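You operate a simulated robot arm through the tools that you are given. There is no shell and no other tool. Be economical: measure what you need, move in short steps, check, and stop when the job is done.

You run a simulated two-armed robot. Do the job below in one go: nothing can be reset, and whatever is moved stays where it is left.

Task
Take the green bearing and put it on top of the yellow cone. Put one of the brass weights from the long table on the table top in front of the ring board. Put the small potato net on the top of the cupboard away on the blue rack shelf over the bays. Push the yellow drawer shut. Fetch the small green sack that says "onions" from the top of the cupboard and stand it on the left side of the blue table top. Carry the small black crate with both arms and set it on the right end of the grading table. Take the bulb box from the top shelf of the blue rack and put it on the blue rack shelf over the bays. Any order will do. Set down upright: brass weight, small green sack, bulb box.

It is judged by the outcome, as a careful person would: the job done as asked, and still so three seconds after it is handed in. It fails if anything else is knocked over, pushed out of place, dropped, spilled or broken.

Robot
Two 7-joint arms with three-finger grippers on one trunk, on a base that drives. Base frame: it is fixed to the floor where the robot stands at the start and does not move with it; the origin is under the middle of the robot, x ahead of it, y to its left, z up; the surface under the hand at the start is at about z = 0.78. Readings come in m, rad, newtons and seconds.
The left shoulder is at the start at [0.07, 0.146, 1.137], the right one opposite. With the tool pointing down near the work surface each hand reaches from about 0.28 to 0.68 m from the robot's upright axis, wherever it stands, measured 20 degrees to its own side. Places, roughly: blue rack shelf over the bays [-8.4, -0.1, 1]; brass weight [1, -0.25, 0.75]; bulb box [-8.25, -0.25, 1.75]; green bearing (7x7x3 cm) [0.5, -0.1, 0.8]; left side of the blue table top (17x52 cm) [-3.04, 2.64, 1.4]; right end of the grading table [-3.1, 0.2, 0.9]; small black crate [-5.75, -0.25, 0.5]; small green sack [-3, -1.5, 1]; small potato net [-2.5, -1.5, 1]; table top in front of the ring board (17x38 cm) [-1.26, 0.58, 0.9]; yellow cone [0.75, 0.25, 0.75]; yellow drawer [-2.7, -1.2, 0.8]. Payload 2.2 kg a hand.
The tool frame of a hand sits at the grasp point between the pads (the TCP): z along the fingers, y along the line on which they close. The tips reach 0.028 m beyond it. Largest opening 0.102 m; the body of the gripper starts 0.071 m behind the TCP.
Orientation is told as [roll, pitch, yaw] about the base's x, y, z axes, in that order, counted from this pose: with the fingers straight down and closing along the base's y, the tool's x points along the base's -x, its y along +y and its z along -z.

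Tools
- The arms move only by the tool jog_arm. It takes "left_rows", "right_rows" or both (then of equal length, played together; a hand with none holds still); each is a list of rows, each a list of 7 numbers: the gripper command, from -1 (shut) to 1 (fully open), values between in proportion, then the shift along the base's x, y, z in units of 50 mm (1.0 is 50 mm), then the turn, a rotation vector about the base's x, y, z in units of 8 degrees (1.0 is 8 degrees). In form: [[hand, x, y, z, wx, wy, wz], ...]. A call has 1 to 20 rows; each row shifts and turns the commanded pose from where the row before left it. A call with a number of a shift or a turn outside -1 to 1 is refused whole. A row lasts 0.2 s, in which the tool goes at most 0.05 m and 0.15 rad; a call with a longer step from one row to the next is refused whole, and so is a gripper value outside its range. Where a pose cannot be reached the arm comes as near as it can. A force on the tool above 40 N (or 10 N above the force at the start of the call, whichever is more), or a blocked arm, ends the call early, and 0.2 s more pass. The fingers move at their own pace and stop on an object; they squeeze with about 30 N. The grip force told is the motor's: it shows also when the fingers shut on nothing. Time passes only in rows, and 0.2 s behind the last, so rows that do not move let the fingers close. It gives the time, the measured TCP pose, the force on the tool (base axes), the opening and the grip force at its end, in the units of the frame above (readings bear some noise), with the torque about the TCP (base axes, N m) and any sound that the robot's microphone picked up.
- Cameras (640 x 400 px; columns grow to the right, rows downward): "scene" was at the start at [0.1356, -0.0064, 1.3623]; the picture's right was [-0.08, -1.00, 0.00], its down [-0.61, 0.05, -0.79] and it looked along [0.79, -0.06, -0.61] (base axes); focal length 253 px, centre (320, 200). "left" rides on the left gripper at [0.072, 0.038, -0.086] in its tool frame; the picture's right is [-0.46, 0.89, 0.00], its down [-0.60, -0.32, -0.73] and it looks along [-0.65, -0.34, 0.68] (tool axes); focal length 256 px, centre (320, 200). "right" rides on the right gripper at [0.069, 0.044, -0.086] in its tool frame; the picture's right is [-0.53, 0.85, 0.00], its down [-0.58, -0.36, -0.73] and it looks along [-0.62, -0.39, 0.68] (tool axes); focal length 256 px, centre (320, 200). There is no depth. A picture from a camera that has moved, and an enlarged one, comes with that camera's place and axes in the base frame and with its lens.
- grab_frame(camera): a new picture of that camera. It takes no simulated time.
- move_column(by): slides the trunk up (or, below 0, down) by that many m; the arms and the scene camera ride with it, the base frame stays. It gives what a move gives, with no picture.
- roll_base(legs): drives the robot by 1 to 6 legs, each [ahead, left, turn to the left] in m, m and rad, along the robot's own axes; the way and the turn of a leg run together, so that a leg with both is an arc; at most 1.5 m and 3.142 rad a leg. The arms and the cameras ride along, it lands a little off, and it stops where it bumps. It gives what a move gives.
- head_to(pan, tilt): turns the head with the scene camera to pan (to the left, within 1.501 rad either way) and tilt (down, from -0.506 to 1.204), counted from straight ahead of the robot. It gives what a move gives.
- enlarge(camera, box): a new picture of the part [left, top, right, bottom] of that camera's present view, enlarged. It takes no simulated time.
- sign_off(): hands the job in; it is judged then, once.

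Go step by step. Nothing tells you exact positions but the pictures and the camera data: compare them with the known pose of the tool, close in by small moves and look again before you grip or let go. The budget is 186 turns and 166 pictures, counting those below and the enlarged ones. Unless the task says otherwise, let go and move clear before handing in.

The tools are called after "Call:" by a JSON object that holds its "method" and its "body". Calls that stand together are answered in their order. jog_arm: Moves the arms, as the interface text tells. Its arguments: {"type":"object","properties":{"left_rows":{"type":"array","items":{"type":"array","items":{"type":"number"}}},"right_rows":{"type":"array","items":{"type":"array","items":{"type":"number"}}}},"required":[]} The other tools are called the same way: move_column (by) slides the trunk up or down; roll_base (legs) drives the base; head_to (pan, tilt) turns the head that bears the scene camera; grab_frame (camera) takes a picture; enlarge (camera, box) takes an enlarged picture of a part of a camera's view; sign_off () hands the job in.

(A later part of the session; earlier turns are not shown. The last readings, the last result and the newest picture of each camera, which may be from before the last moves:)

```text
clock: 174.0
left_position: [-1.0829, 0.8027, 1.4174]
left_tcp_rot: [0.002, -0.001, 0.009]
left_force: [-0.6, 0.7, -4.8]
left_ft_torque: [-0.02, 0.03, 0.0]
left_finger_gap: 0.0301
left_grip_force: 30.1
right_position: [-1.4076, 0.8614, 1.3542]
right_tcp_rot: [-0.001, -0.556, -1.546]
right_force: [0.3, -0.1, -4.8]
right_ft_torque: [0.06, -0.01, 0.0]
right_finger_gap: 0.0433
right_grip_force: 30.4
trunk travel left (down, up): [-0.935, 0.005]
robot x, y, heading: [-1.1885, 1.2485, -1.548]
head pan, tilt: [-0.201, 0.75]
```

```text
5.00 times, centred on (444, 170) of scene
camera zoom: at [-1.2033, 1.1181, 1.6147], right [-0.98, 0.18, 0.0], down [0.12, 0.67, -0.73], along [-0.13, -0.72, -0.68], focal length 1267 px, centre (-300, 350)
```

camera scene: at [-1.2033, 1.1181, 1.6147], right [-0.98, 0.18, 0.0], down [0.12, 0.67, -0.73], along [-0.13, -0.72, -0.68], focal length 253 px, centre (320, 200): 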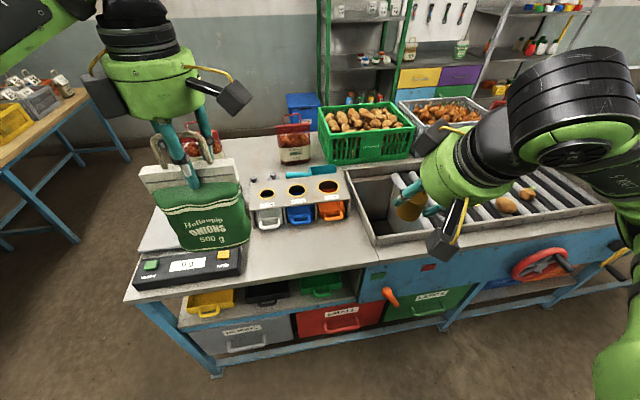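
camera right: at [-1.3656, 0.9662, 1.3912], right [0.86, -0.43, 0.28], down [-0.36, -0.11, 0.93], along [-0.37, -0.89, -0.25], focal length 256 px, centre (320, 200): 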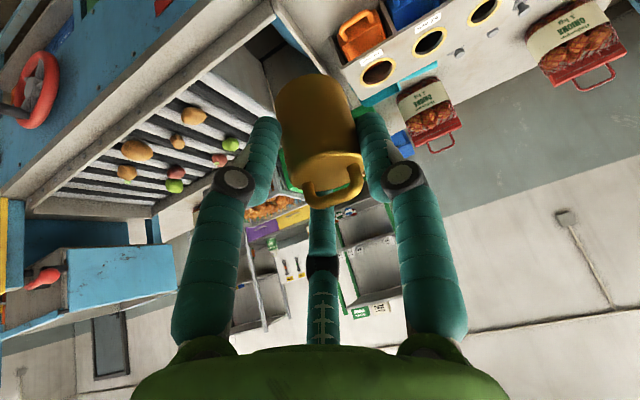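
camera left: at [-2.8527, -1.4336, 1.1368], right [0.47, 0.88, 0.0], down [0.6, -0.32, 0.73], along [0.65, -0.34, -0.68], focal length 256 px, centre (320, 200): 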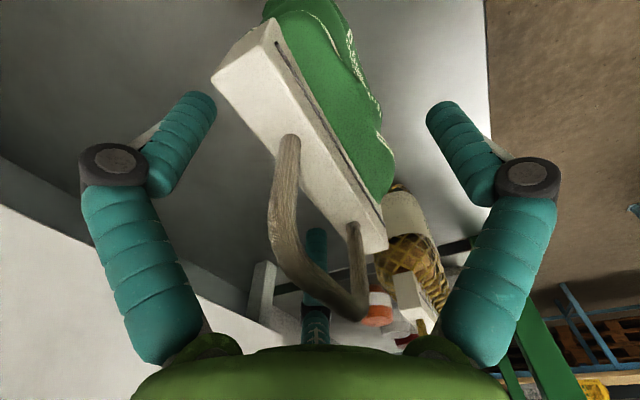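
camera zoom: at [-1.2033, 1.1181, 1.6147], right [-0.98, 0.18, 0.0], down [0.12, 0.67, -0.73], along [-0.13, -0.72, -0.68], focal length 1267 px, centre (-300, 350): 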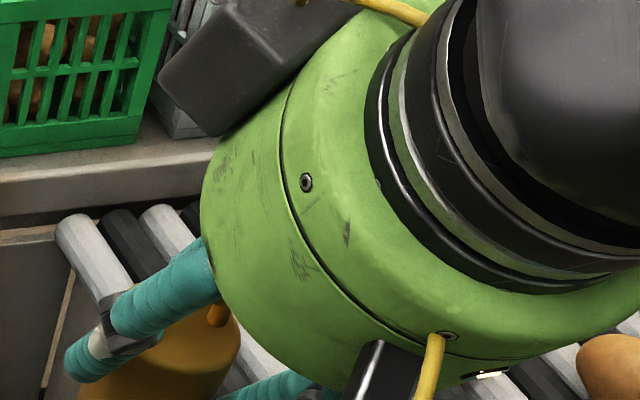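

Call:
{"method": "jog_arm", "body": {"right_rows": [[-1, 0.2, -0.4, -0.4, 0, 0, 0], [-1, 0.3, -0.5, -0.6, 0, 0, 0], [-1, 0.3, -0.55, -0.65, 0, 0, 0], [-1, 0.3, -0.55, -0.65, 0, 0, 0], [-1, 0.3, -0.55, -0.65, 0, 0, 0], [-1, 0.3, -0.55, -0.65, 0, 0, 0], [-1, 0.3, -0.55, -0.65, 0, 0, 0], [-1, 0.3, -0.55, -0.65, 0, 0, 0], [-1, 0.3, -0.6, -0.65, 0, 0, 0], [-1, 0.3, -0.6, -0.5, 0, 0, 0], [-1, 0, 0, 0, 0, 0, 0]]}}

Call:
{"method": "grab_frame", "body": {"camera": "scene"}}

Call:
{"method": "grab_frame", "body": {"camera": "right"}}

```text
clock: 176.4
left_position: [-1.0812, 0.802, 1.4173]
left_tcp_rot: [0.002, -0.002, 0.01]
left_force: [-0.3, -0.6, -4.7]
left_ft_torque: [-0.04, 0.03, 0.01]
left_finger_gap: 0.0302
left_grip_force: 29.7
right_position: [-1.2622, 0.5948, 1.0514]
right_tcp_rot: [-0.001, -0.555, -1.544]
right_force: [-0.5, -0.5, -3.7]
right_ft_torque: [0.06, 0.02, 0.02]
right_finger_gap: 0.0433
right_grip_force: 29.6
trunk travel left (down, up): [-0.935, 0.005]
robot x, y, heading: [-1.192, 1.2488, -1.554]
head pan, tilt: [-0.201, 0.75]
```

```text
81 pictures are left
camera scene: at [-1.2036, 1.1182, 1.6147], right [-0.98, 0.18, 0.0], down [0.12, 0.67, -0.73], along [-0.13, -0.72, -0.68], focal length 253 px, centre (320, 200)
```

scene: 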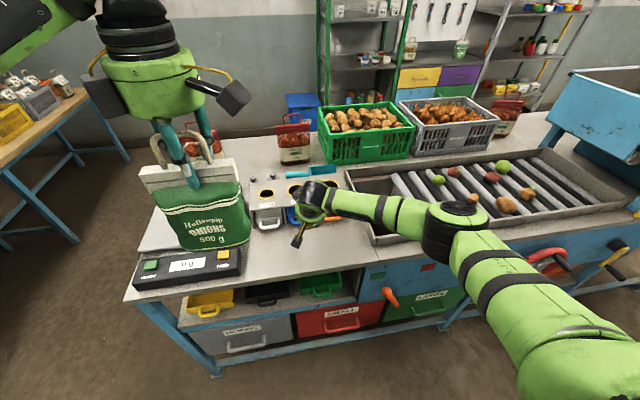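

```text
80 pictures are left
camera right: at [-1.2223, 0.6996, 1.0891], right [0.86, -0.43, 0.28], down [-0.36, -0.11, 0.93], along [-0.37, -0.89, -0.25], focal length 256 px, centre (320, 200)
```

right: 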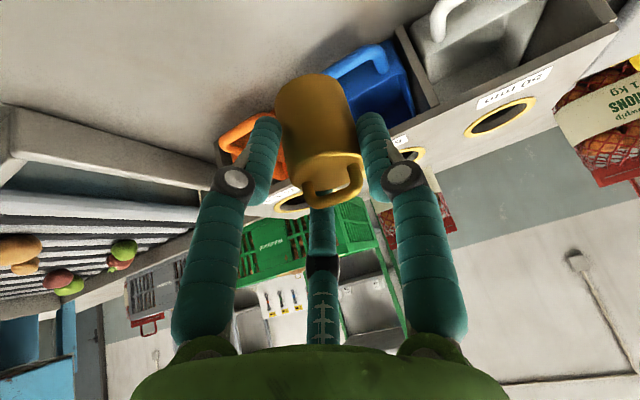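

I'll shift 2 cm away from the cups and lower the weight to the table.

Call:
{"method": "jog_arm", "body": {"right_rows": [[-1, 0, 0.2, -0.3, 0, 0, 0], [-1, 0, 0.2, -0.5, 0, 0, 0], [-1, 0, 0, -0.5, 0, 0, 0], [-1, 0, 0, -0.3, 0, 0, 0], [-1, 0, 0, -0.15, 0, 0, 0], [-1, 0, 0, -0.1, 0, 0, 0], [-1, 0, 0, 0, 0, 0, 0]]}}

Call:
{"method": "grab_frame", "body": {"camera": "right"}}

Call:
{"method": "enlarge", "body": {"camera": "scene", "box": [230, 160, 390, 260]}}

```text
clock: 178.0
left_position: [-1.0814, 0.8015, 1.4167]
left_tcp_rot: [0.001, -0.002, 0.011]
left_force: [0.6, 0.1, -5.9]
left_ft_torque: [0.04, 0.02, 0.05]
left_finger_gap: 0.0303
left_grip_force: 29.9
right_position: [-1.2599, 0.611, 0.9584]
right_tcp_rot: [-0.002, -0.554, -1.546]
right_force: [-0.7, 0.3, -4.0]
right_ft_torque: [0.06, 0.01, 0.01]
right_finger_gap: 0.0429
right_grip_force: 30.5
trunk travel left (down, up): [-0.935, 0.005]
robot x, y, heading: [-1.1906, 1.252, -1.553]
head pan, tilt: [-0.201, 0.75]
```

```text
79 pictures are left
camera right: at [-1.2197, 0.7165, 0.9951], right [0.86, -0.43, 0.28], down [-0.36, -0.11, 0.93], along [-0.37, -0.89, -0.25], focal length 256 px, centre (320, 200)
```

right: 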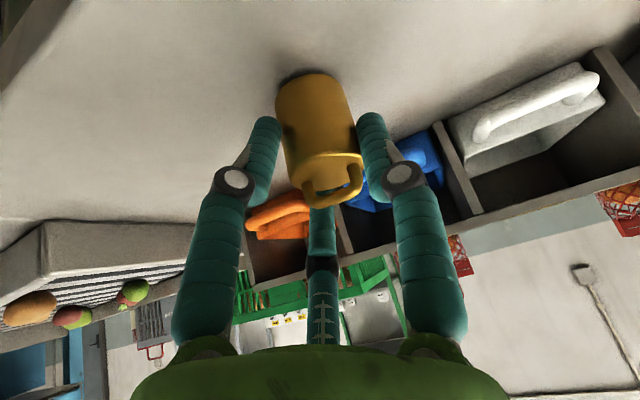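

```text
4.00 times, centred on (310, 210) of scene
camera zoom: at [-1.2029, 1.1175, 1.6146], right [-0.98, 0.18, 0.0], down [0.12, 0.67, -0.73], along [-0.13, -0.72, -0.68], focal length 1014 px, centre (360, 160)
```

zoom: 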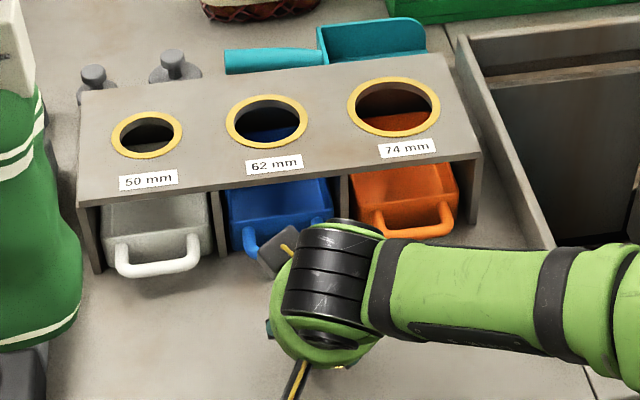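

Call:
{"method": "jog_arm", "body": {"right_rows": [[-1, 0, 0, -0.06, 0, 0, 0], [-1, 0, 0, -0.06, 0, 0, 0], [-1, 0, 0, -0.04, 0, 0, 0], [-1, 0, 0, 0, 0, 0, 0]]}}

```text
clock: 179.0
left_position: [-1.0809, 0.8035, 1.4189]
left_tcp_rot: [0.001, -0.001, 0.01]
left_force: [-0.7, -0.1, -5.0]
left_ft_torque: [-0.02, -0.01, -0.01]
left_finger_gap: 0.0303
left_grip_force: 30.0
right_position: [-1.2615, 0.6119, 0.9544]
right_tcp_rot: [-0.002, -0.561, -1.546]
right_force: [-0.7, -4.7, 10.9]
right_ft_torque: [-0.17, 0.06, -0.04]
right_finger_gap: 0.0434
right_grip_force: 30.0
trunk travel left (down, up): [-0.935, 0.005]
robot x, y, heading: [-1.1864, 1.248, -1.554]
head pan, tilt: [-0.201, 0.75]
```

Contact with the table. I'll ease off, open, and withdraw along the finger direction.

Call:
{"method": "jog_arm", "body": {"right_rows": [[-1, 0, 0, 0.03, 0, 0, 0], [-0.1, 0, 0, 0, 0, 0, 0], [0.2, 0, 0, 0, 0, 0, 0], [0.6, 0, 0, 0, 0, 0, 0], [1, 0, 0, 0, 0, 0, 0], [1, 0, 0, 0, 0, 0, 0], [1, 0, 0.15, 0.25, 0, 0, 0], [1, 0, 0.3, 0.5, 0, 0, 0], [1, 0, 0.4, 0.65, 0, 0, 0], [1, 0, 0.4, 0.65, 0, 0, 0], [1, 0, 0.4, 0.65, 0, 0, 0], [1, 0, 0.2, 0.8, 0, 0, 0], [1, 0, 0.1, 0.9, 0, 0, 0], [1, 0, 0, 0.9, 0, 0, 0]]}}

Call:
{"method": "enlarge", "body": {"camera": "scene", "box": [230, 160, 390, 260]}}

```text
clock: 182.0
left_position: [-1.0818, 0.8048, 1.4192]
left_tcp_rot: [-0.001, -0.001, 0.011]
left_force: [-0.5, -0.5, -5.2]
left_ft_torque: [-0.04, 0.03, 0.01]
left_finger_gap: 0.0302
left_grip_force: 29.6
right_position: [-1.2593, 0.7072, 1.2192]
right_tcp_rot: [-0.005, -0.556, -1.546]
right_force: [0.0, -1.0, -0.6]
right_ft_torque: [-0.01, -0.02, 0.03]
right_finger_gap: 0.1021
right_grip_force: 0.1
trunk travel left (down, up): [-0.935, 0.005]
robot x, y, heading: [-1.1914, 1.2481, -1.547]
head pan, tilt: [-0.201, 0.75]
```

```text
4.00 times, centred on (310, 210) of scene
camera zoom: at [-1.2027, 1.1198, 1.6147], right [-0.98, 0.18, 0.0], down [0.12, 0.67, -0.73], along [-0.13, -0.72, -0.68], focal length 1014 px, centre (360, 160)
```

zoom: 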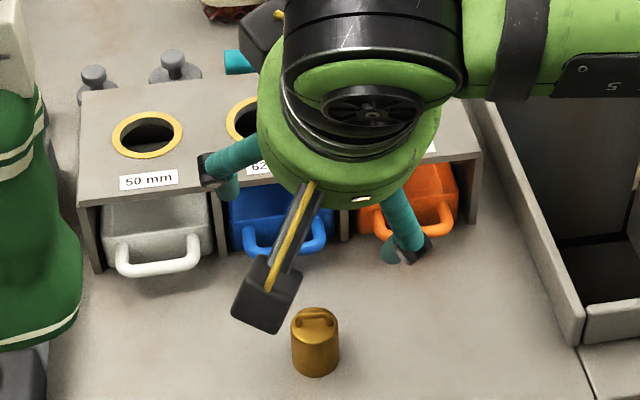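

The weight stands upright in front of the ring board. I'll fold the right arm back, level it, and turn around to look for the way to the rear of the blue bench.

Call:
{"method": "jog_arm", "body": {"right_rows": [[1, -0.3, 0.4, 0.7, 0, 0, 0], [1, -0.3, 0.4, 0.5, 0.995, 0, 0], [1, -0.3, 0.4, 0.5, 0.995, 0, 0], [1, -0.3, 0.3, 0.5, 0.995, 0, 0], [1, -0.3, 0.3, 0.5, 0.995, 0, 0]]}}

Call:
{"method": "roll_base", "body": {"legs": [[0, 0, -2.2]]}}

Call:
{"method": "head_to", "body": {"pan": -0.5, "tilt": 0.35}}

Call:
{"method": "grab_frame", "body": {"camera": "scene"}}

```text
clock: 183.2
left_position: [-1.0823, 0.8032, 1.4182]
left_tcp_rot: [0.0, -0.001, 0.01]
left_force: [0.5, 0.2, -5.7]
left_ft_torque: [0.0, 0.06, -0.01]
left_finger_gap: 0.0304
left_grip_force: 30.2
right_position: [-1.3371, 0.8, 1.354]
right_tcp_rot: [0.01, 0.002, -1.547]
right_force: [0.5, 0.8, -0.3]
right_ft_torque: [-0.01, -0.02, -0.03]
right_finger_gap: 0.102
right_grip_force: 0.0
trunk travel left (down, up): [-0.935, 0.005]
robot x, y, heading: [-1.1909, 1.2509, -1.55]
head pan, tilt: [-0.201, 0.75]
```

```text
clock: 188.8
left_position: [-1.6155, 1.4269, 1.4189]
left_tcp_rot: [0.001, -0.001, -2.19]
left_force: [-0.8, 0.3, -5.3]
left_ft_torque: [0.1, 0.0, 0.01]
left_finger_gap: 0.0307
left_grip_force: 30.1
right_position: [-1.4666, 1.6346, 1.3527]
right_tcp_rot: [0.01, 0.001, 2.531]
right_force: [-0.7, 0.0, -0.1]
right_ft_torque: [0.02, -0.03, -0.04]
right_finger_gap: 0.102
right_grip_force: 0.0
trunk travel left (down, up): [-0.935, 0.005]
robot x, y, heading: [-1.1875, 1.2532, 2.532]
head pan, tilt: [-0.201, 0.75]
```

```text
clock: 189.7
left_position: [-1.6147, 1.4286, 1.4181]
left_tcp_rot: [0.002, -0.001, -2.193]
left_force: [0.7, 0.0, -5.7]
left_ft_torque: [0.06, 0.04, 0.01]
left_finger_gap: 0.0303
left_grip_force: 29.7
right_position: [-1.4655, 1.6359, 1.3531]
right_tcp_rot: [0.011, -0.001, 2.529]
right_force: [0.8, -0.5, 0.6]
right_ft_torque: [0.02, 0.0, 0.0]
right_finger_gap: 0.1019
right_grip_force: 0.1
trunk travel left (down, up): [-0.935, 0.005]
robot x, y, heading: [-1.1885, 1.2522, 2.529]
head pan, tilt: [-0.499, 0.351]
```

```text
76 pictures are left
camera scene: at [-1.2725, 1.3637, 1.6503], right [0.9, 0.45, 0.0], down [0.15, -0.31, -0.94], along [-0.42, 0.84, -0.34], focal length 253 px, centre (320, 200)
```

scene: 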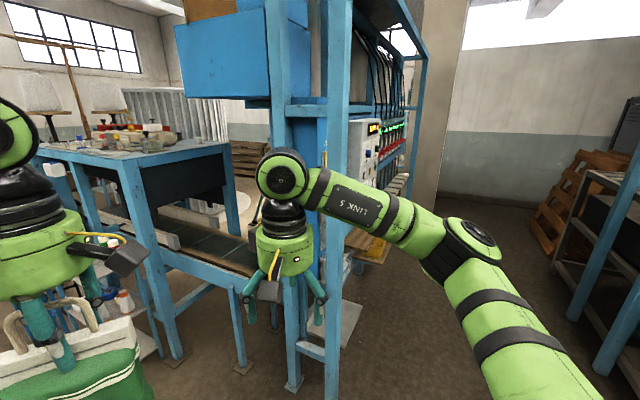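

A wide aisle leads north past the tower. I'll face north, shift slightly right and drive up it, then look left behind the bench.

Call:
{"method": "roll_base", "body": {"legs": [[0, 0, -0.96], [0.3, -0.1, 0], [1.2, 0, 0]]}}

Call:
{"method": "head_to", "body": {"pan": 0.8, "tilt": 0.4}}

Call:
{"method": "grab_frame", "body": {"camera": "scene"}}

```text
clock: 199.9
left_position: [-1.174, 3.1861, 1.4177]
left_tcp_rot: [-0.001, -0.002, 3.115]
left_force: [0.3, 0.2, -5.3]
left_ft_torque: [0.05, -0.07, 0.02]
left_finger_gap: 0.0303
left_grip_force: 29.6
right_position: [-0.9204, 3.18, 1.3536]
right_tcp_rot: [0.013, 0.001, 1.557]
right_force: [-0.4, 0.1, 0.3]
right_ft_torque: [0.01, -0.01, -0.01]
right_finger_gap: 0.1023
right_grip_force: 0.1
trunk travel left (down, up): [-0.935, 0.005]
robot x, y, heading: [-1.0861, 2.7358, 1.554]
head pan, tilt: [-0.499, 0.351]
```

```text
clock: 201.3
left_position: [-1.173, 3.1867, 1.4162]
left_tcp_rot: [0.001, -0.002, 3.117]
left_force: [0.2, -0.3, -5.2]
left_ft_torque: [0.03, -0.01, 0.0]
left_finger_gap: 0.0302
left_grip_force: 29.9
right_position: [-0.9193, 3.1799, 1.352]
right_tcp_rot: [0.009, 0.0, 1.556]
right_force: [0.4, 0.1, 0.1]
right_ft_torque: [0.0, 0.0, 0.01]
right_finger_gap: 0.1018
right_grip_force: 0.1
trunk travel left (down, up): [-0.935, 0.005]
robot x, y, heading: [-1.0842, 2.736, 1.554]
head pan, tilt: [0.799, 0.4]
```

```text
75 pictures are left
camera scene: at [-1.1479, 2.8526, 1.6458], right [0.71, 0.71, 0.0], down [0.28, -0.28, -0.92], along [-0.65, 0.65, -0.39], focal length 253 px, centre (320, 200)
```

scene: 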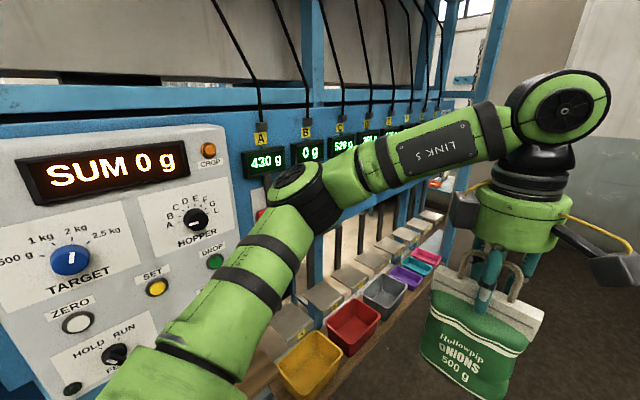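

The weighing machine runs along my left, close to the elbow. I'll sidestep right and go further north past it.

Call:
{"method": "roll_base", "body": {"legs": [[0, -0.15, 0], [1.3, 0, 0]]}}

Call:
{"method": "head_to", "body": {"pan": 0.9, "tilt": 0.4}}

Call:
{"method": "grab_frame", "body": {"camera": "scene"}}

```text
clock: 208.8
left_position: [-1.0162, 4.4606, 1.4175]
left_tcp_rot: [0.0, -0.002, 3.126]
left_force: [-0.2, 0.2, -5.9]
left_ft_torque: [0.0, -0.01, -0.02]
left_finger_gap: 0.0301
left_grip_force: 30.4
right_position: [-0.7611, 4.4564, 1.3528]
right_tcp_rot: [0.011, 0.0, 1.567]
right_force: [0.4, 0.2, -0.8]
right_ft_torque: [0.03, -0.01, 0.01]
right_finger_gap: 0.102
right_grip_force: 0.1
trunk travel left (down, up): [-0.935, 0.005]
robot x, y, heading: [-0.9187, 4.0104, 1.569]
head pan, tilt: [0.799, 0.4]
```

```text
clock: 209.4
left_position: [-1.0158, 4.461, 1.4181]
left_tcp_rot: [0.004, -0.001, 3.126]
left_force: [0.4, -0.4, -4.4]
left_ft_torque: [0.05, 0.01, 0.0]
left_finger_gap: 0.0303
left_grip_force: 29.9
right_position: [-0.7619, 4.4561, 1.3532]
right_tcp_rot: [0.009, 0.002, 1.565]
right_force: [-0.3, -1.3, 0.1]
right_ft_torque: [-0.01, 0.0, -0.04]
right_finger_gap: 0.102
right_grip_force: 0.1
trunk travel left (down, up): [-0.935, 0.005]
robot x, y, heading: [-0.9214, 4.0087, 1.564]
head pan, tilt: [0.901, 0.4]
```

```text
74 pictures are left
camera scene: at [-0.992, 4.1196, 1.6459], right [0.62, 0.78, 0.0], down [0.3, -0.24, -0.92], along [-0.72, 0.58, -0.39], focal length 253 px, centre (320, 200)
```

scene: 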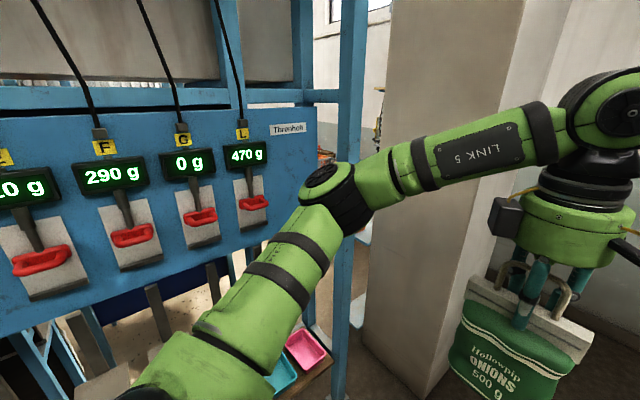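

The machine ends against a wall pillar, so there's no way through here. The west side, between bench and tank, looks about 1 m wide; I'll go back and take that route.

Call:
{"method": "roll_base", "body": {"legs": [[-1.25, 0.02, 0], [-1.4, 0.16, 0], [0, 0, 1.57], [1.5, 0, 0], [1.5, 0, 0]]}}

Call:
{"method": "head_to", "body": {"pan": -0.6, "tilt": 0.4}}

Call:
{"method": "grab_frame", "body": {"camera": "scene"}}

```text
clock: 237.2
left_position: [-3.8756, 1.37, 1.4217]
left_tcp_rot: [-0.007, -0.013, -1.647]
left_force: [1.2, 2.4, -5.6]
left_ft_torque: [-0.02, 0.06, 0.02]
left_finger_gap: 0.0304
left_grip_force: 29.6
right_position: [-3.859, 1.623, 1.3548]
right_tcp_rot: [0.02, -0.009, 3.078]
right_force: [0.8, 1.1, 0.5]
right_ft_torque: [-0.11, 0.09, -0.01]
right_finger_gap: 0.1021
right_grip_force: 0.1
trunk travel left (down, up): [-0.935, 0.005]
robot x, y, heading: [-3.4307, 1.4267, 3.086]
head pan, tilt: [0.901, 0.4]
stopped in leg 5: the robot was blocked; the commanded pose is now the measured one
```

```text
clock: 238.8
left_position: [-3.8882, 1.3553, 1.4169]
left_tcp_rot: [0.001, 0.001, -1.645]
left_force: [-0.6, -0.8, -4.8]
left_ft_torque: [0.05, 0.02, 0.03]
left_finger_gap: 0.0303
left_grip_force: 29.6
right_position: [-3.8725, 1.6084, 1.353]
right_tcp_rot: [0.009, 0.002, 3.081]
right_force: [-0.6, -0.7, 0.0]
right_ft_torque: [0.0, 0.0, -0.03]
right_finger_gap: 0.102
right_grip_force: 0.0
trunk travel left (down, up): [-0.935, 0.005]
robot x, y, heading: [-3.4348, 1.4261, 3.079]
head pan, tilt: [-0.6, 0.4]
```

```text
73 pictures are left
camera scene: at [-3.5598, 1.4852, 1.6457], right [0.61, 0.79, 0.0], down [0.31, -0.24, -0.92], along [-0.73, 0.56, -0.39], focal length 253 px, centre (320, 200)
```

scene: 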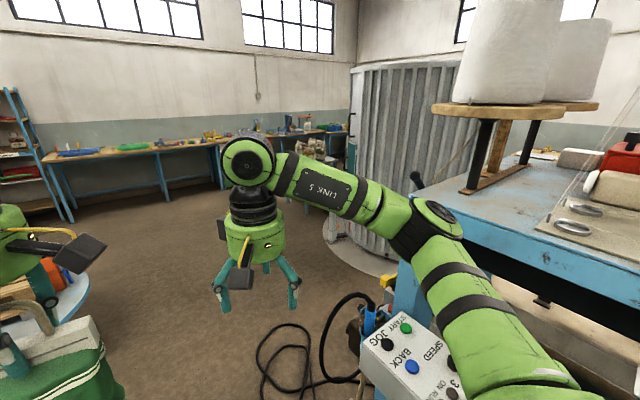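

I was stopped by a touch on my right side. I'll look down there before moving.

Call:
{"method": "head_to", "body": {"pan": -1.0, "tilt": 0.9}}

Call:
{"method": "grab_frame", "body": {"camera": "scene"}}

```text
clock: 239.8
left_position: [-3.8861, 1.3556, 1.4182]
left_tcp_rot: [0.0, -0.001, -1.645]
left_force: [-0.6, -0.2, -5.9]
left_ft_torque: [0.04, 0.02, 0.01]
left_finger_gap: 0.0304
left_grip_force: 30.3
right_position: [-3.8704, 1.6091, 1.3529]
right_tcp_rot: [0.01, -0.001, 3.08]
right_force: [0.3, 0.6, -0.3]
right_ft_torque: [-0.01, 0.01, 0.0]
right_finger_gap: 0.1022
right_grip_force: 0.0
trunk travel left (down, up): [-0.935, 0.005]
robot x, y, heading: [-3.434, 1.4297, 3.081]
head pan, tilt: [-1.0, 0.901]
```

```text
72 pictures are left
camera scene: at [-3.5207, 1.4956, 1.6029], right [0.87, 0.49, 0.0], down [0.38, -0.68, -0.62], along [-0.3, 0.54, -0.78], focal length 253 px, centre (320, 200)
```

scene: 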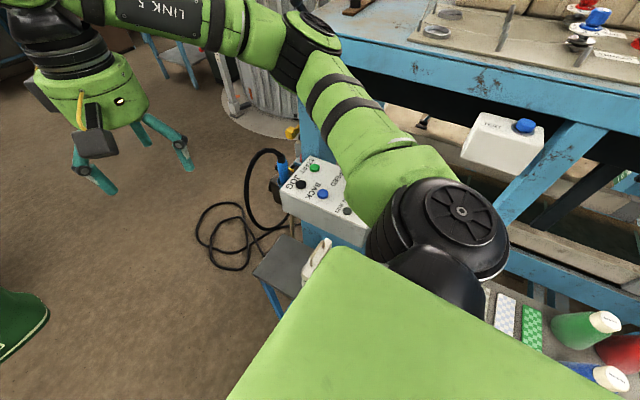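

Call:
{"method": "roll_base", "body": {"legs": [[0, 0.22, 0]]}}

Call:
{"method": "head_to", "body": {"pan": -1.2, "tilt": 0.8}}

Call:
{"method": "grab_frame", "body": {"camera": "scene"}}

```text
clock: 241.4
left_position: [-3.8997, 1.1468, 1.4188]
left_tcp_rot: [0.002, -0.007, -1.648]
left_force: [0.6, 1.4, -4.6]
left_ft_torque: [0.01, 0.05, -0.02]
left_finger_gap: 0.0304
left_grip_force: 30.3
right_position: [-3.8834, 1.4, 1.3531]
right_tcp_rot: [0.013, 0.001, 3.078]
right_force: [0.1, 0.5, -0.8]
right_ft_torque: [-0.06, -0.01, 0.0]
right_finger_gap: 0.102
right_grip_force: 0.0
trunk travel left (down, up): [-0.935, 0.005]
robot x, y, heading: [-3.4468, 1.2109, 3.084]
head pan, tilt: [-1.0, 0.901]
```

```text
clock: 242.2
left_position: [-3.9001, 1.1411, 1.4189]
left_tcp_rot: [0.003, -0.003, -1.649]
left_force: [-0.7, 0.6, -5.2]
left_ft_torque: [0.0, 0.07, 0.04]
left_finger_gap: 0.0304
left_grip_force: 30.0
right_position: [-3.8829, 1.3968, 1.3531]
right_tcp_rot: [0.011, -0.001, 3.078]
right_force: [0.1, -0.7, -0.6]
right_ft_torque: [-0.03, -0.01, 0.02]
right_finger_gap: 0.1019
right_grip_force: 0.0
trunk travel left (down, up): [-0.935, 0.005]
robot x, y, heading: [-3.4455, 1.2093, 3.077]
head pan, tilt: [-1.201, 0.799]
```

```text
71 pictures are left
camera scene: at [-3.5217, 1.2926, 1.6107], right [0.95, 0.3, 0.0], down [0.22, -0.68, -0.7], along [-0.21, 0.66, -0.72], focal length 253 px, centre (320, 200)
```

scene: 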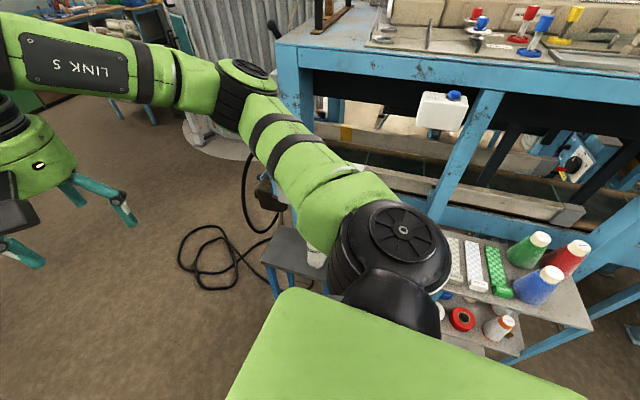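

Nothing appears toppled. I'll carry on west, then face north past the bench's west end.

Call:
{"method": "roll_base", "body": {"legs": [[1.05, 0.06, 0.06], [0, 0, -1.57]]}}

Call:
{"method": "head_to", "body": {"pan": -0.35, "tilt": 0.55}}

Call:
{"method": "grab_frame", "body": {"camera": "scene"}}

```text
clock: 251.4
left_position: [-4.5787, 1.6413, 1.4175]
left_tcp_rot: [0.0, 0.0, 3.11]
left_force: [0.8, 0.1, -6.1]
left_ft_torque: [0.06, -0.04, -0.01]
left_finger_gap: 0.0303
left_grip_force: 30.3
right_position: [-4.3228, 1.6354, 1.3532]
right_tcp_rot: [0.01, 0.0, 1.551]
right_force: [-0.6, -0.6, 0.7]
right_ft_torque: [0.03, -0.01, 0.0]
right_finger_gap: 0.1019
right_grip_force: 0.1
trunk travel left (down, up): [-0.935, 0.005]
robot x, y, heading: [-4.4826, 1.1941, 1.554]
head pan, tilt: [-1.201, 0.799]
```

```text
clock: 252.6
left_position: [-4.5772, 1.6407, 1.4172]
left_tcp_rot: [0.003, -0.002, 3.11]
left_force: [0.1, -0.4, -5.5]
left_ft_torque: [0.03, -0.01, -0.04]
left_finger_gap: 0.0304
left_grip_force: 29.7
right_position: [-4.3223, 1.635, 1.3524]
right_tcp_rot: [0.011, -0.001, 1.553]
right_force: [0.5, -1.0, 0.3]
right_ft_torque: [-0.01, -0.01, 0.01]
right_finger_gap: 0.1019
right_grip_force: 0.1
trunk travel left (down, up): [-0.935, 0.005]
robot x, y, heading: [-4.4828, 1.1882, 1.556]
head pan, tilt: [-0.351, 0.55]
```

```text
70 pictures are left
camera scene: at [-4.4543, 1.3252, 1.6321], right [0.93, -0.36, 0.0], down [-0.19, -0.49, -0.85], along [0.31, 0.8, -0.52], focal length 253 px, centre (320, 200)
```

scene: 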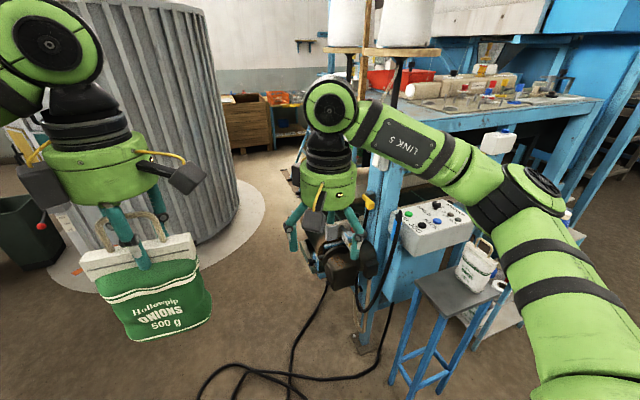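

The stool and its sack still stand upright. I'll go north along x≈-4.6 to level with the bench's rear and look again.

Call:
{"method": "roll_base", "body": {"legs": [[0.3, 0.12, 0], [1.1, 0, 0]]}}

Call:
{"method": "head_to", "body": {"pan": -0.7, "tilt": 0.55}}

Call:
{"method": "grab_frame", "body": {"camera": "scene"}}

```text
clock: 260.0
left_position: [-4.6605, 3.0527, 1.4189]
left_tcp_rot: [0.001, -0.003, 3.1]
left_force: [-0.2, -0.8, -5.9]
left_ft_torque: [0.05, -0.05, -0.04]
left_finger_gap: 0.0304
left_grip_force: 29.9
right_position: [-4.4075, 3.0451, 1.3538]
right_tcp_rot: [0.011, -0.002, 1.543]
right_force: [0.4, -0.5, -0.9]
right_ft_torque: [0.01, 0.0, 0.02]
right_finger_gap: 0.1019
right_grip_force: 0.0
trunk travel left (down, up): [-0.935, 0.005]
robot x, y, heading: [-4.5763, 2.6034, 1.541]
head pan, tilt: [-0.351, 0.55]
```

```text
clock: 260.8
left_position: [-4.6606, 3.0546, 1.4171]
left_tcp_rot: [0.002, -0.001, 3.099]
left_force: [-0.6, -0.3, -5.7]
left_ft_torque: [0.01, -0.04, 0.01]
left_finger_gap: 0.0305
left_grip_force: 30.2
right_position: [-4.4063, 3.0454, 1.3529]
right_tcp_rot: [0.011, 0.0, 1.543]
right_force: [-0.5, 0.4, -0.4]
right_ft_torque: [-0.02, -0.02, -0.02]
right_finger_gap: 0.102
right_grip_force: 0.1
trunk travel left (down, up): [-0.935, 0.005]
robot x, y, heading: [-4.5741, 2.6021, 1.547]
head pan, tilt: [-0.7, 0.55]
```

```text
69 pictures are left
camera scene: at [-4.5154, 2.7212, 1.6321], right [0.75, -0.66, 0.0], down [-0.35, -0.39, -0.85], along [0.57, 0.64, -0.52], focal length 253 px, centre (320, 200)
```

scene: 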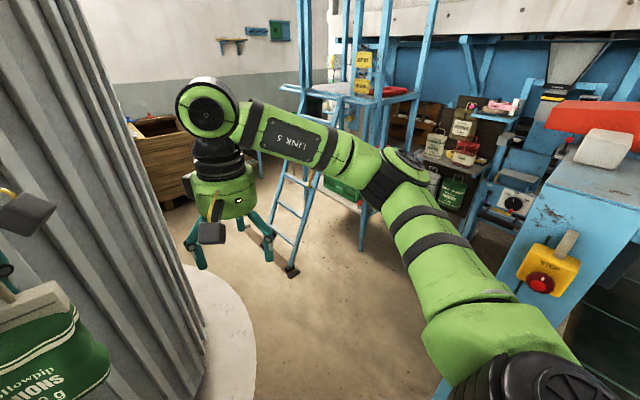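

There's an operator aisle behind the bench, about 1 m wide. I'll turn partly right, slip past the tank and the bench corner, then face the bench from behind.

Call:
{"method": "roll_base", "body": {"legs": [[0, 0, -0.8], [0.89, 0.19, 0], [0, 0, -2.32]]}}

Call:
{"method": "head_to", "body": {"pan": 0.7, "tilt": 0.5}}

Call:
{"method": "grab_frame", "body": {"camera": "scene"}}

```text
clock: 273.3
left_position: [-3.9377, 2.8992, 1.4172]
left_tcp_rot: [0.001, -0.002, -0.039]
left_force: [0.1, 0.4, -5.2]
left_ft_torque: [-0.03, 0.03, 0.0]
left_finger_gap: 0.0304
left_grip_force: 30.2
right_position: [-4.1907, 2.9075, 1.3527]
right_tcp_rot: [0.011, -0.001, -1.597]
right_force: [-0.2, -0.2, -0.2]
right_ft_torque: [0.02, 0.0, 0.01]
right_finger_gap: 0.102
right_grip_force: 0.1
trunk travel left (down, up): [-0.935, 0.005]
robot x, y, heading: [-4.0208, 3.3512, -1.594]
head pan, tilt: [-0.7, 0.55]
```

```text
clock: 274.8
left_position: [-3.9382, 2.8995, 1.4169]
left_tcp_rot: [0.002, -0.003, -0.039]
left_force: [-0.1, -0.1, -5.1]
left_ft_torque: [-0.01, 0.05, -0.02]
left_finger_gap: 0.0302
left_grip_force: 30.3
right_position: [-4.1922, 2.9078, 1.3529]
right_tcp_rot: [0.012, 0.001, -1.597]
right_force: [-0.6, 0.2, 0.1]
right_ft_torque: [0.01, -0.01, 0.04]
right_finger_gap: 0.102
right_grip_force: 0.1
trunk travel left (down, up): [-0.935, 0.005]
robot x, y, heading: [-4.0204, 3.3525, -1.593]
head pan, tilt: [0.7, 0.499]
```

```text
68 pictures are left
camera scene: at [-3.9686, 3.2294, 1.6367], right [-0.78, -0.63, 0.0], down [-0.3, 0.37, -0.88], along [0.55, -0.69, -0.48], focal length 253 px, centre (320, 200)
```

scene: 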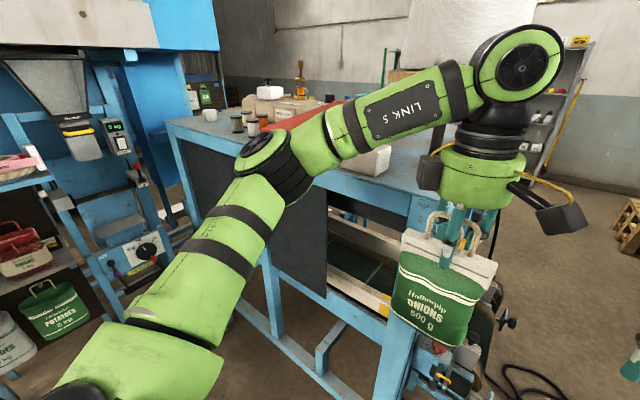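

Call:
{"method": "roll_base", "body": {"legs": [[0, 0.62, 0.02]]}}

Call:
{"method": "head_to", "body": {"pan": 0.2, "tilt": 0.6}}

Call:
{"method": "grab_frame", "body": {"camera": "scene"}}

```text
clock: 278.2
left_position: [-3.3211, 2.8968, 1.4178]
left_tcp_rot: [0.003, -0.003, -0.009]
left_force: [-0.1, 0.0, -6.1]
left_ft_torque: [-0.02, 0.0, -0.02]
left_finger_gap: 0.0304
left_grip_force: 29.8
right_position: [-3.5744, 2.8965, 1.3531]
right_tcp_rot: [0.013, 0.0, -1.568]
right_force: [0.3, 0.3, -0.2]
right_ft_torque: [0.0, -0.05, 0.02]
right_finger_gap: 0.1021
right_grip_force: 0.0
trunk travel left (down, up): [-0.935, 0.005]
robot x, y, heading: [-3.4171, 3.3422, -1.568]
head pan, tilt: [0.7, 0.499]
```

```text
clock: 279.1
left_position: [-3.3166, 2.8963, 1.417]
left_tcp_rot: [0.002, 0.0, -0.01]
left_force: [-0.3, -0.5, -4.8]
left_ft_torque: [0.0, 0.04, -0.02]
left_finger_gap: 0.0305
left_grip_force: 30.2
right_position: [-3.5706, 2.8965, 1.354]
right_tcp_rot: [0.008, 0.001, -1.566]
right_force: [0.3, -0.1, 0.1]
right_ft_torque: [0.01, 0.0, 0.02]
right_finger_gap: 0.1019
right_grip_force: 0.1
trunk travel left (down, up): [-0.935, 0.005]
robot x, y, heading: [-3.418, 3.3447, -1.563]
head pan, tilt: [0.201, 0.6]
```

```text
67 pictures are left
camera scene: at [-3.3982, 3.2086, 1.6276], right [-0.98, -0.21, 0.0], down [-0.12, 0.55, -0.82], along [0.17, -0.81, -0.57], focal length 253 px, centre (320, 200)
```

scene: 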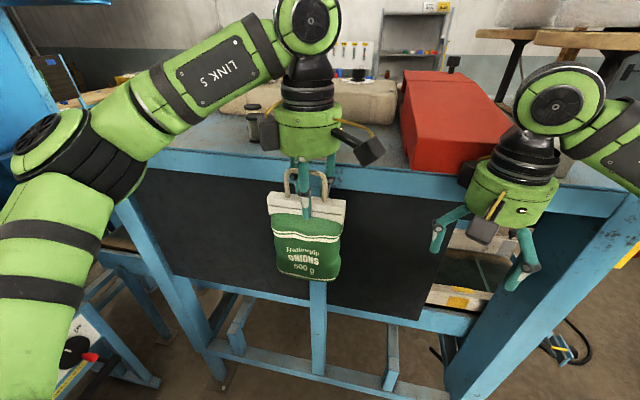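

The free strip on this side of the bench top is at (230,135) in view, beside a small jar: that's the asked spot. I'll raise the sack above table height first.

Call:
{"method": "jog_arm", "body": {"left_rows": [[-1, 0, 0, 0.6, 0, 0, 0], [-1, 0, 0, 0.7, 0, 0, 0], [-1, 0, 0, 0.7, 0, 0, 0], [-1, 0, 0, 0.7, 0, 0, 0], [-1, 0, 0, 0.7, 0, 0, 0], [-1, 0, 0, 0.5, 0, 0, 0]]}}

Call:
{"method": "enlarge", "body": {"camera": "scene", "box": [120, 60, 376, 220]}}

```text
clock: 280.5
left_position: [-3.3188, 2.908, 1.5903]
left_tcp_rot: [-0.004, 0.0, -0.013]
left_force: [-0.2, 0.3, -5.1]
left_ft_torque: [-0.06, 0.05, -0.01]
left_finger_gap: 0.0301
left_grip_force: 30.0
left hand out of reach, approached as far as the arm can: row 5, 6
right_position: [-3.5717, 2.8976, 1.3536]
right_tcp_rot: [0.011, 0.001, -1.567]
right_force: [0.4, -0.4, 0.4]
right_ft_torque: [0.01, 0.0, 0.01]
right_finger_gap: 0.1021
right_grip_force: 0.1
trunk travel left (down, up): [-0.935, 0.005]
robot x, y, heading: [-3.4172, 3.3447, -1.563]
head pan, tilt: [0.201, 0.6]
```

```text
2.50 times, centred on (248, 140) of scene
camera zoom: at [-3.3993, 3.2094, 1.6277], right [-0.98, -0.2, 0.0], down [-0.12, 0.55, -0.83], along [0.17, -0.81, -0.56], focal length 634 px, centre (500, 350)
```

zoom: 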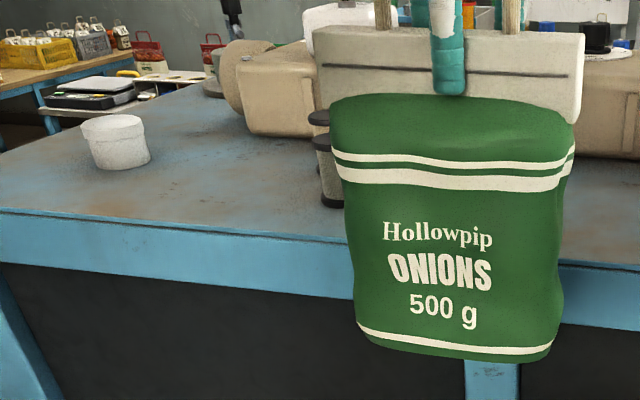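

The free gap is between two jars (x≈-3.11) and a white cup (x≈-2.84), so I'd set the sack at about (-2.98, 2.69). I'll check the clearance on my left for the elbow.

Call:
{"method": "head_to", "body": {"pan": 1.2, "tilt": 0.4}}

Call:
{"method": "grab_frame", "body": {"camera": "scene"}}

```text
clock: 281.8
left_position: [-3.3188, 2.906, 1.591]
left_tcp_rot: [0.001, -0.002, -0.011]
left_force: [-0.7, -0.7, -6.3]
left_ft_torque: [-0.02, 0.01, -0.03]
left_finger_gap: 0.0303
left_grip_force: 29.4
right_position: [-3.5732, 2.8966, 1.3535]
right_tcp_rot: [0.011, -0.001, -1.569]
right_force: [0.1, -0.3, -0.3]
right_ft_torque: [-0.01, 0.01, 0.0]
right_finger_gap: 0.1022
right_grip_force: 0.0
trunk travel left (down, up): [-0.935, 0.005]
robot x, y, heading: [-3.4208, 3.3447, -1.561]
head pan, tilt: [1.201, 0.4]
```

```text
65 pictures are left
camera scene: at [-3.3318, 3.2624, 1.6459], right [-0.36, -0.93, 0.0], down [-0.36, 0.14, -0.92], along [0.86, -0.33, -0.39], focal length 253 px, centre (320, 200)
```

scene: 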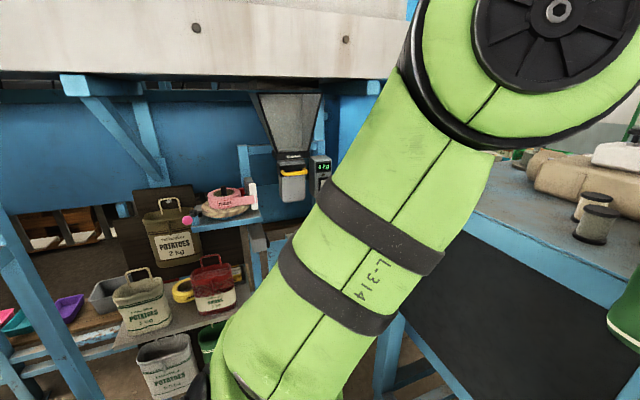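

The station on that side is well away. I'll sidestep 0.35 m left, still off the bench edge, and check before moving in.

Call:
{"method": "roll_base", "body": {"legs": [[0, 0.35, 0]]}}

Call:
{"method": "head_to", "body": {"pan": 0.1, "tilt": 0.6}}

Call:
{"method": "grab_frame", "body": {"camera": "scene"}}

```text
clock: 284.1
left_position: [-2.9738, 2.9091, 1.5904]
left_tcp_rot: [0.0, -0.004, -0.01]
left_force: [-0.2, -0.1, -6.0]
left_ft_torque: [-0.05, 0.03, 0.0]
left_finger_gap: 0.0305
left_grip_force: 30.2
right_position: [-3.2279, 2.8985, 1.353]
right_tcp_rot: [0.011, 0.001, -1.566]
right_force: [-0.9, 0.0, -0.5]
right_ft_torque: [0.01, -0.07, 0.0]
right_finger_gap: 0.1019
right_grip_force: 0.1
trunk travel left (down, up): [-0.935, 0.005]
robot x, y, heading: [-3.0681, 3.3486, -1.566]
head pan, tilt: [1.201, 0.4]
```

```text
clock: 285.4
left_position: [-2.9699, 2.9075, 1.5911]
left_tcp_rot: [0.0, -0.002, -0.01]
left_force: [0.4, 0.6, -4.5]
left_ft_torque: [-0.07, 0.01, 0.0]
left_finger_gap: 0.0302
left_grip_force: 29.9
right_position: [-3.2233, 2.8996, 1.353]
right_tcp_rot: [0.011, -0.001, -1.565]
right_force: [-0.4, 0.1, 0.0]
right_ft_torque: [-0.03, 0.03, -0.01]
right_finger_gap: 0.102
right_grip_force: 0.1
trunk travel left (down, up): [-0.935, 0.005]
robot x, y, heading: [-3.0701, 3.348, -1.567]
head pan, tilt: [0.099, 0.6]
```

```text
64 pictures are left
camera scene: at [-3.0608, 3.2094, 1.6276], right [-0.99, -0.11, 0.0], down [-0.06, 0.56, -0.82], along [0.09, -0.82, -0.57], focal length 253 px, centre (320, 200)
```

scene: 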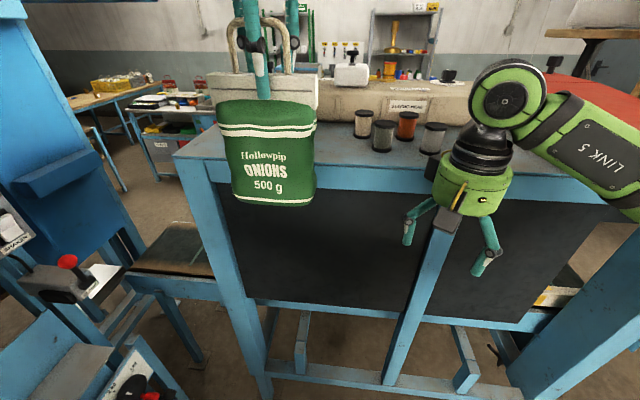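

Four jars stand to the right of the spot; the gap for the sack is clear. I'll drive in 0.2 m with the sack above table height.

Call:
{"method": "roll_base", "body": {"legs": [[0.2, 0, 0]]}}

Call:
{"method": "grab_frame", "body": {"camera": "scene"}}

Call:
{"method": "grab_frame", "body": {"camera": "left"}}

```text
clock: 286.6
left_position: [-2.9671, 2.8187, 1.5895]
left_tcp_rot: [0.001, -0.001, -0.007]
left_force: [-0.4, -0.7, -5.2]
left_ft_torque: [-0.03, 0.02, 0.02]
left_finger_gap: 0.0304
left_grip_force: 30.1
right_position: [-3.2215, 2.8188, 1.3573]
right_tcp_rot: [0.002, 0.013, -1.564]
right_force: [0.7, 6.9, 4.5]
right_ft_torque: [-0.41, 0.17, -0.11]
right_finger_gap: 0.0995
right_grip_force: 0.1
trunk travel left (down, up): [-0.935, 0.005]
robot x, y, heading: [-3.0699, 3.2568, -1.561]
head pan, tilt: [0.099, 0.6]
stopped in leg 1: the force on the tool passed its limit at 111 N (the readings are from after the stop); the commanded pose is now the measured one
```

```text
63 pictures are left
camera scene: at [-3.0583, 3.1225, 1.6279], right [-0.99, -0.11, 0.0], down [-0.06, 0.56, -0.83], along [0.09, -0.82, -0.56], focal length 253 px, centre (320, 200)
```

scene: 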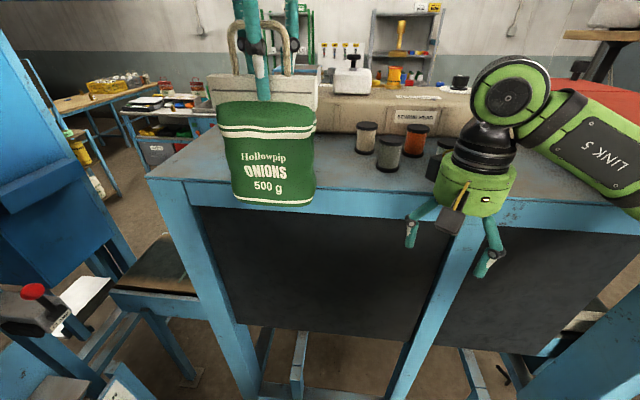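

```text
62 pictures are left
camera left: at [-3.0398, 2.8576, 1.6755], right [0.47, 0.88, 0.0], down [0.6, -0.32, 0.73], along [0.65, -0.34, -0.68], focal length 256 px, centre (320, 200)
```

left: 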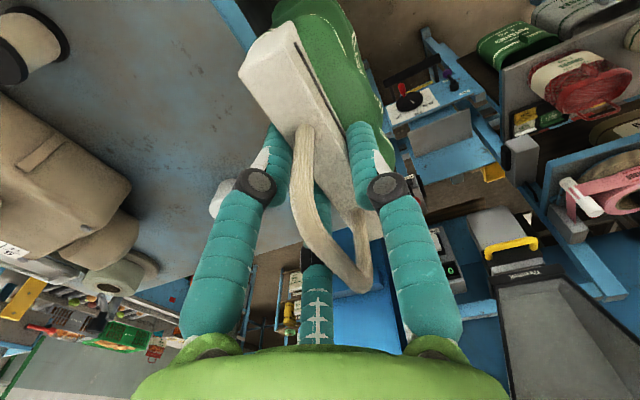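

My right hand nudged the bench's edge; everything on it still stands. I'll draw the right hand back and up out of the way first.

Call:
{"method": "jog_arm", "body": {"right_rows": [[1, 0, 0.6, 0, 0, 0, 0], [1, 0, 0.9, 0, 0, 0, 0], [1, -0.5, 0.3, 0.7, 0, 0, 0], [1, -0.5, 0.2, 0.8, 0, 0, 0], [1, -0.5, 0, 0.8, 0, 0, 0], [1, -0.5, 0, 0.8, 0, 0, 0]]}}

Call:
{"method": "grab_frame", "body": {"camera": "scene"}}

```text
clock: 288.0
left_position: [-2.9669, 2.8203, 1.5896]
left_tcp_rot: [-0.001, -0.002, -0.006]
left_force: [-0.1, -0.3, -4.7]
left_ft_torque: [0.01, 0.08, 0.0]
left_finger_gap: 0.0307
left_grip_force: 30.1
right_position: [-3.3256, 2.9154, 1.5118]
right_tcp_rot: [0.001, 0.014, -1.562]
right_force: [0.4, -0.2, 0.2]
right_ft_torque: [-0.03, 0.01, 0.01]
right_finger_gap: 0.1021
right_grip_force: 0.1
trunk travel left (down, up): [-0.935, 0.005]
robot x, y, heading: [-3.0704, 3.2559, -1.559]
head pan, tilt: [0.099, 0.6]
```

```text
61 pictures are left
camera scene: at [-3.0584, 3.1228, 1.6278], right [-0.99, -0.11, 0.0], down [-0.06, 0.56, -0.83], along [0.09, -0.82, -0.56], focal length 253 px, centre (320, 200)
```

scene: 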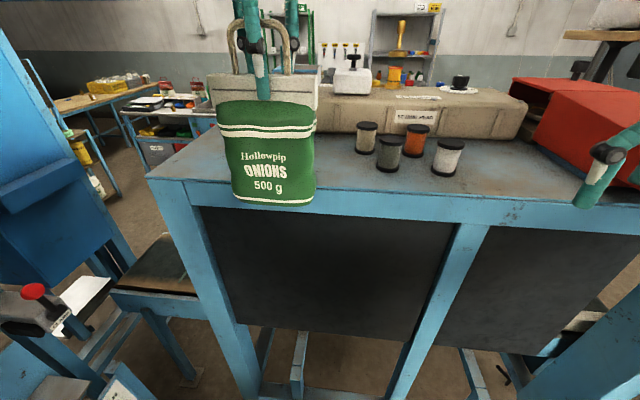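

Call:
{"method": "roll_base", "body": {"legs": [[0.12, 0, 0]]}}

Call:
{"method": "grab_frame", "body": {"camera": "scene"}}

```text
clock: 289.2
left_position: [-2.9673, 2.7073, 1.592]
left_tcp_rot: [-0.006, -0.002, -0.008]
left_force: [0.6, 0.7, -4.3]
left_ft_torque: [-0.11, 0.02, 0.0]
left_finger_gap: 0.0302
left_grip_force: 30.0
right_position: [-3.325, 2.8024, 1.5143]
right_tcp_rot: [0.0, 0.009, -1.564]
right_force: [0.2, 1.4, 0.6]
right_ft_torque: [-0.07, 0.01, -0.02]
right_finger_gap: 0.1018
right_grip_force: 0.2
trunk travel left (down, up): [-0.935, 0.005]
robot x, y, heading: [-3.0647, 3.1374, -1.561]
head pan, tilt: [0.099, 0.6]
```

```text
60 pictures are left
camera scene: at [-3.0582, 3.0088, 1.6285], right [-0.99, -0.11, 0.0], down [-0.06, 0.56, -0.83], along [0.09, -0.82, -0.56], focal length 253 px, centre (320, 200)
```

scene: 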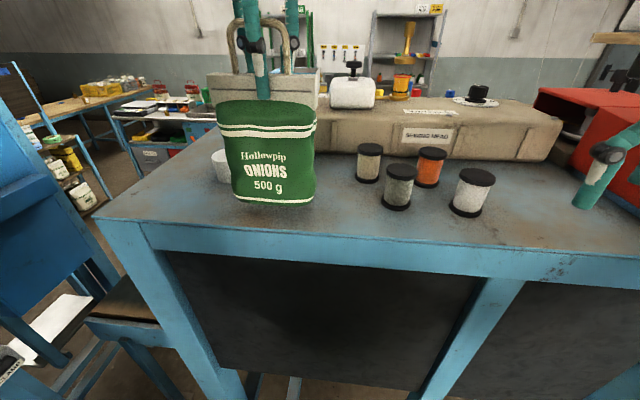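

The sack is over the table, clear of the cup and jars. I'll ease it 2 cm further in and lower to contact.

Call:
{"method": "jog_arm", "body": {"left_rows": [[-1, 0, -0.2, -0.2, 0, 0, 0], [-1, 0, -0.25, -0.2, 0, 0, 0], [-1, 0, 0, -0.2, 0, 0, 0], [-1, 0, 0, -0.15, 0, 0, 0], [-1, 0, 0, -0.1, 0, 0, 0], [-1, 0, 0, 0, 0, 0, 0]]}}

Call:
{"method": "enlarge", "body": {"camera": "scene", "box": [180, 60, 404, 200]}}

```text
clock: 290.1
left_position: [-2.9669, 2.6796, 1.5656]
left_tcp_rot: [-0.019, 0.01, -0.005]
left_force: [-1.0, 3.1, 17.6]
left_ft_torque: [1.1, -0.6, 0.05]
left_finger_gap: 0.0308
left_grip_force: 29.9
right_position: [-3.3263, 2.7963, 1.513]
right_tcp_rot: [0.002, 0.014, -1.563]
right_force: [0.6, -0.2, -1.0]
right_ft_torque: [0.01, 0.02, 0.02]
right_finger_gap: 0.1017
right_grip_force: 0.0
trunk travel left (down, up): [-0.935, 0.005]
robot x, y, heading: [-3.0659, 3.1332, -1.56]
head pan, tilt: [0.099, 0.6]
stopped in row 4 (left hand): the force on the tool passed its limit at 48 N (the readings are from after the stop); the commanded pose is now the measured one
```

```text
2.86 times, centred on (292, 130) of scene
camera zoom: at [-3.0593, 3.0021, 1.6279], right [-0.99, -0.11, 0.0], down [-0.06, 0.56, -0.83], along [0.09, -0.82, -0.56], focal length 724 px, centre (400, 400)
```

zoom: 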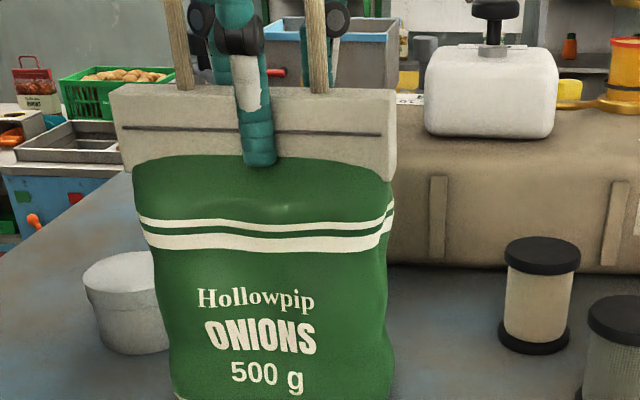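

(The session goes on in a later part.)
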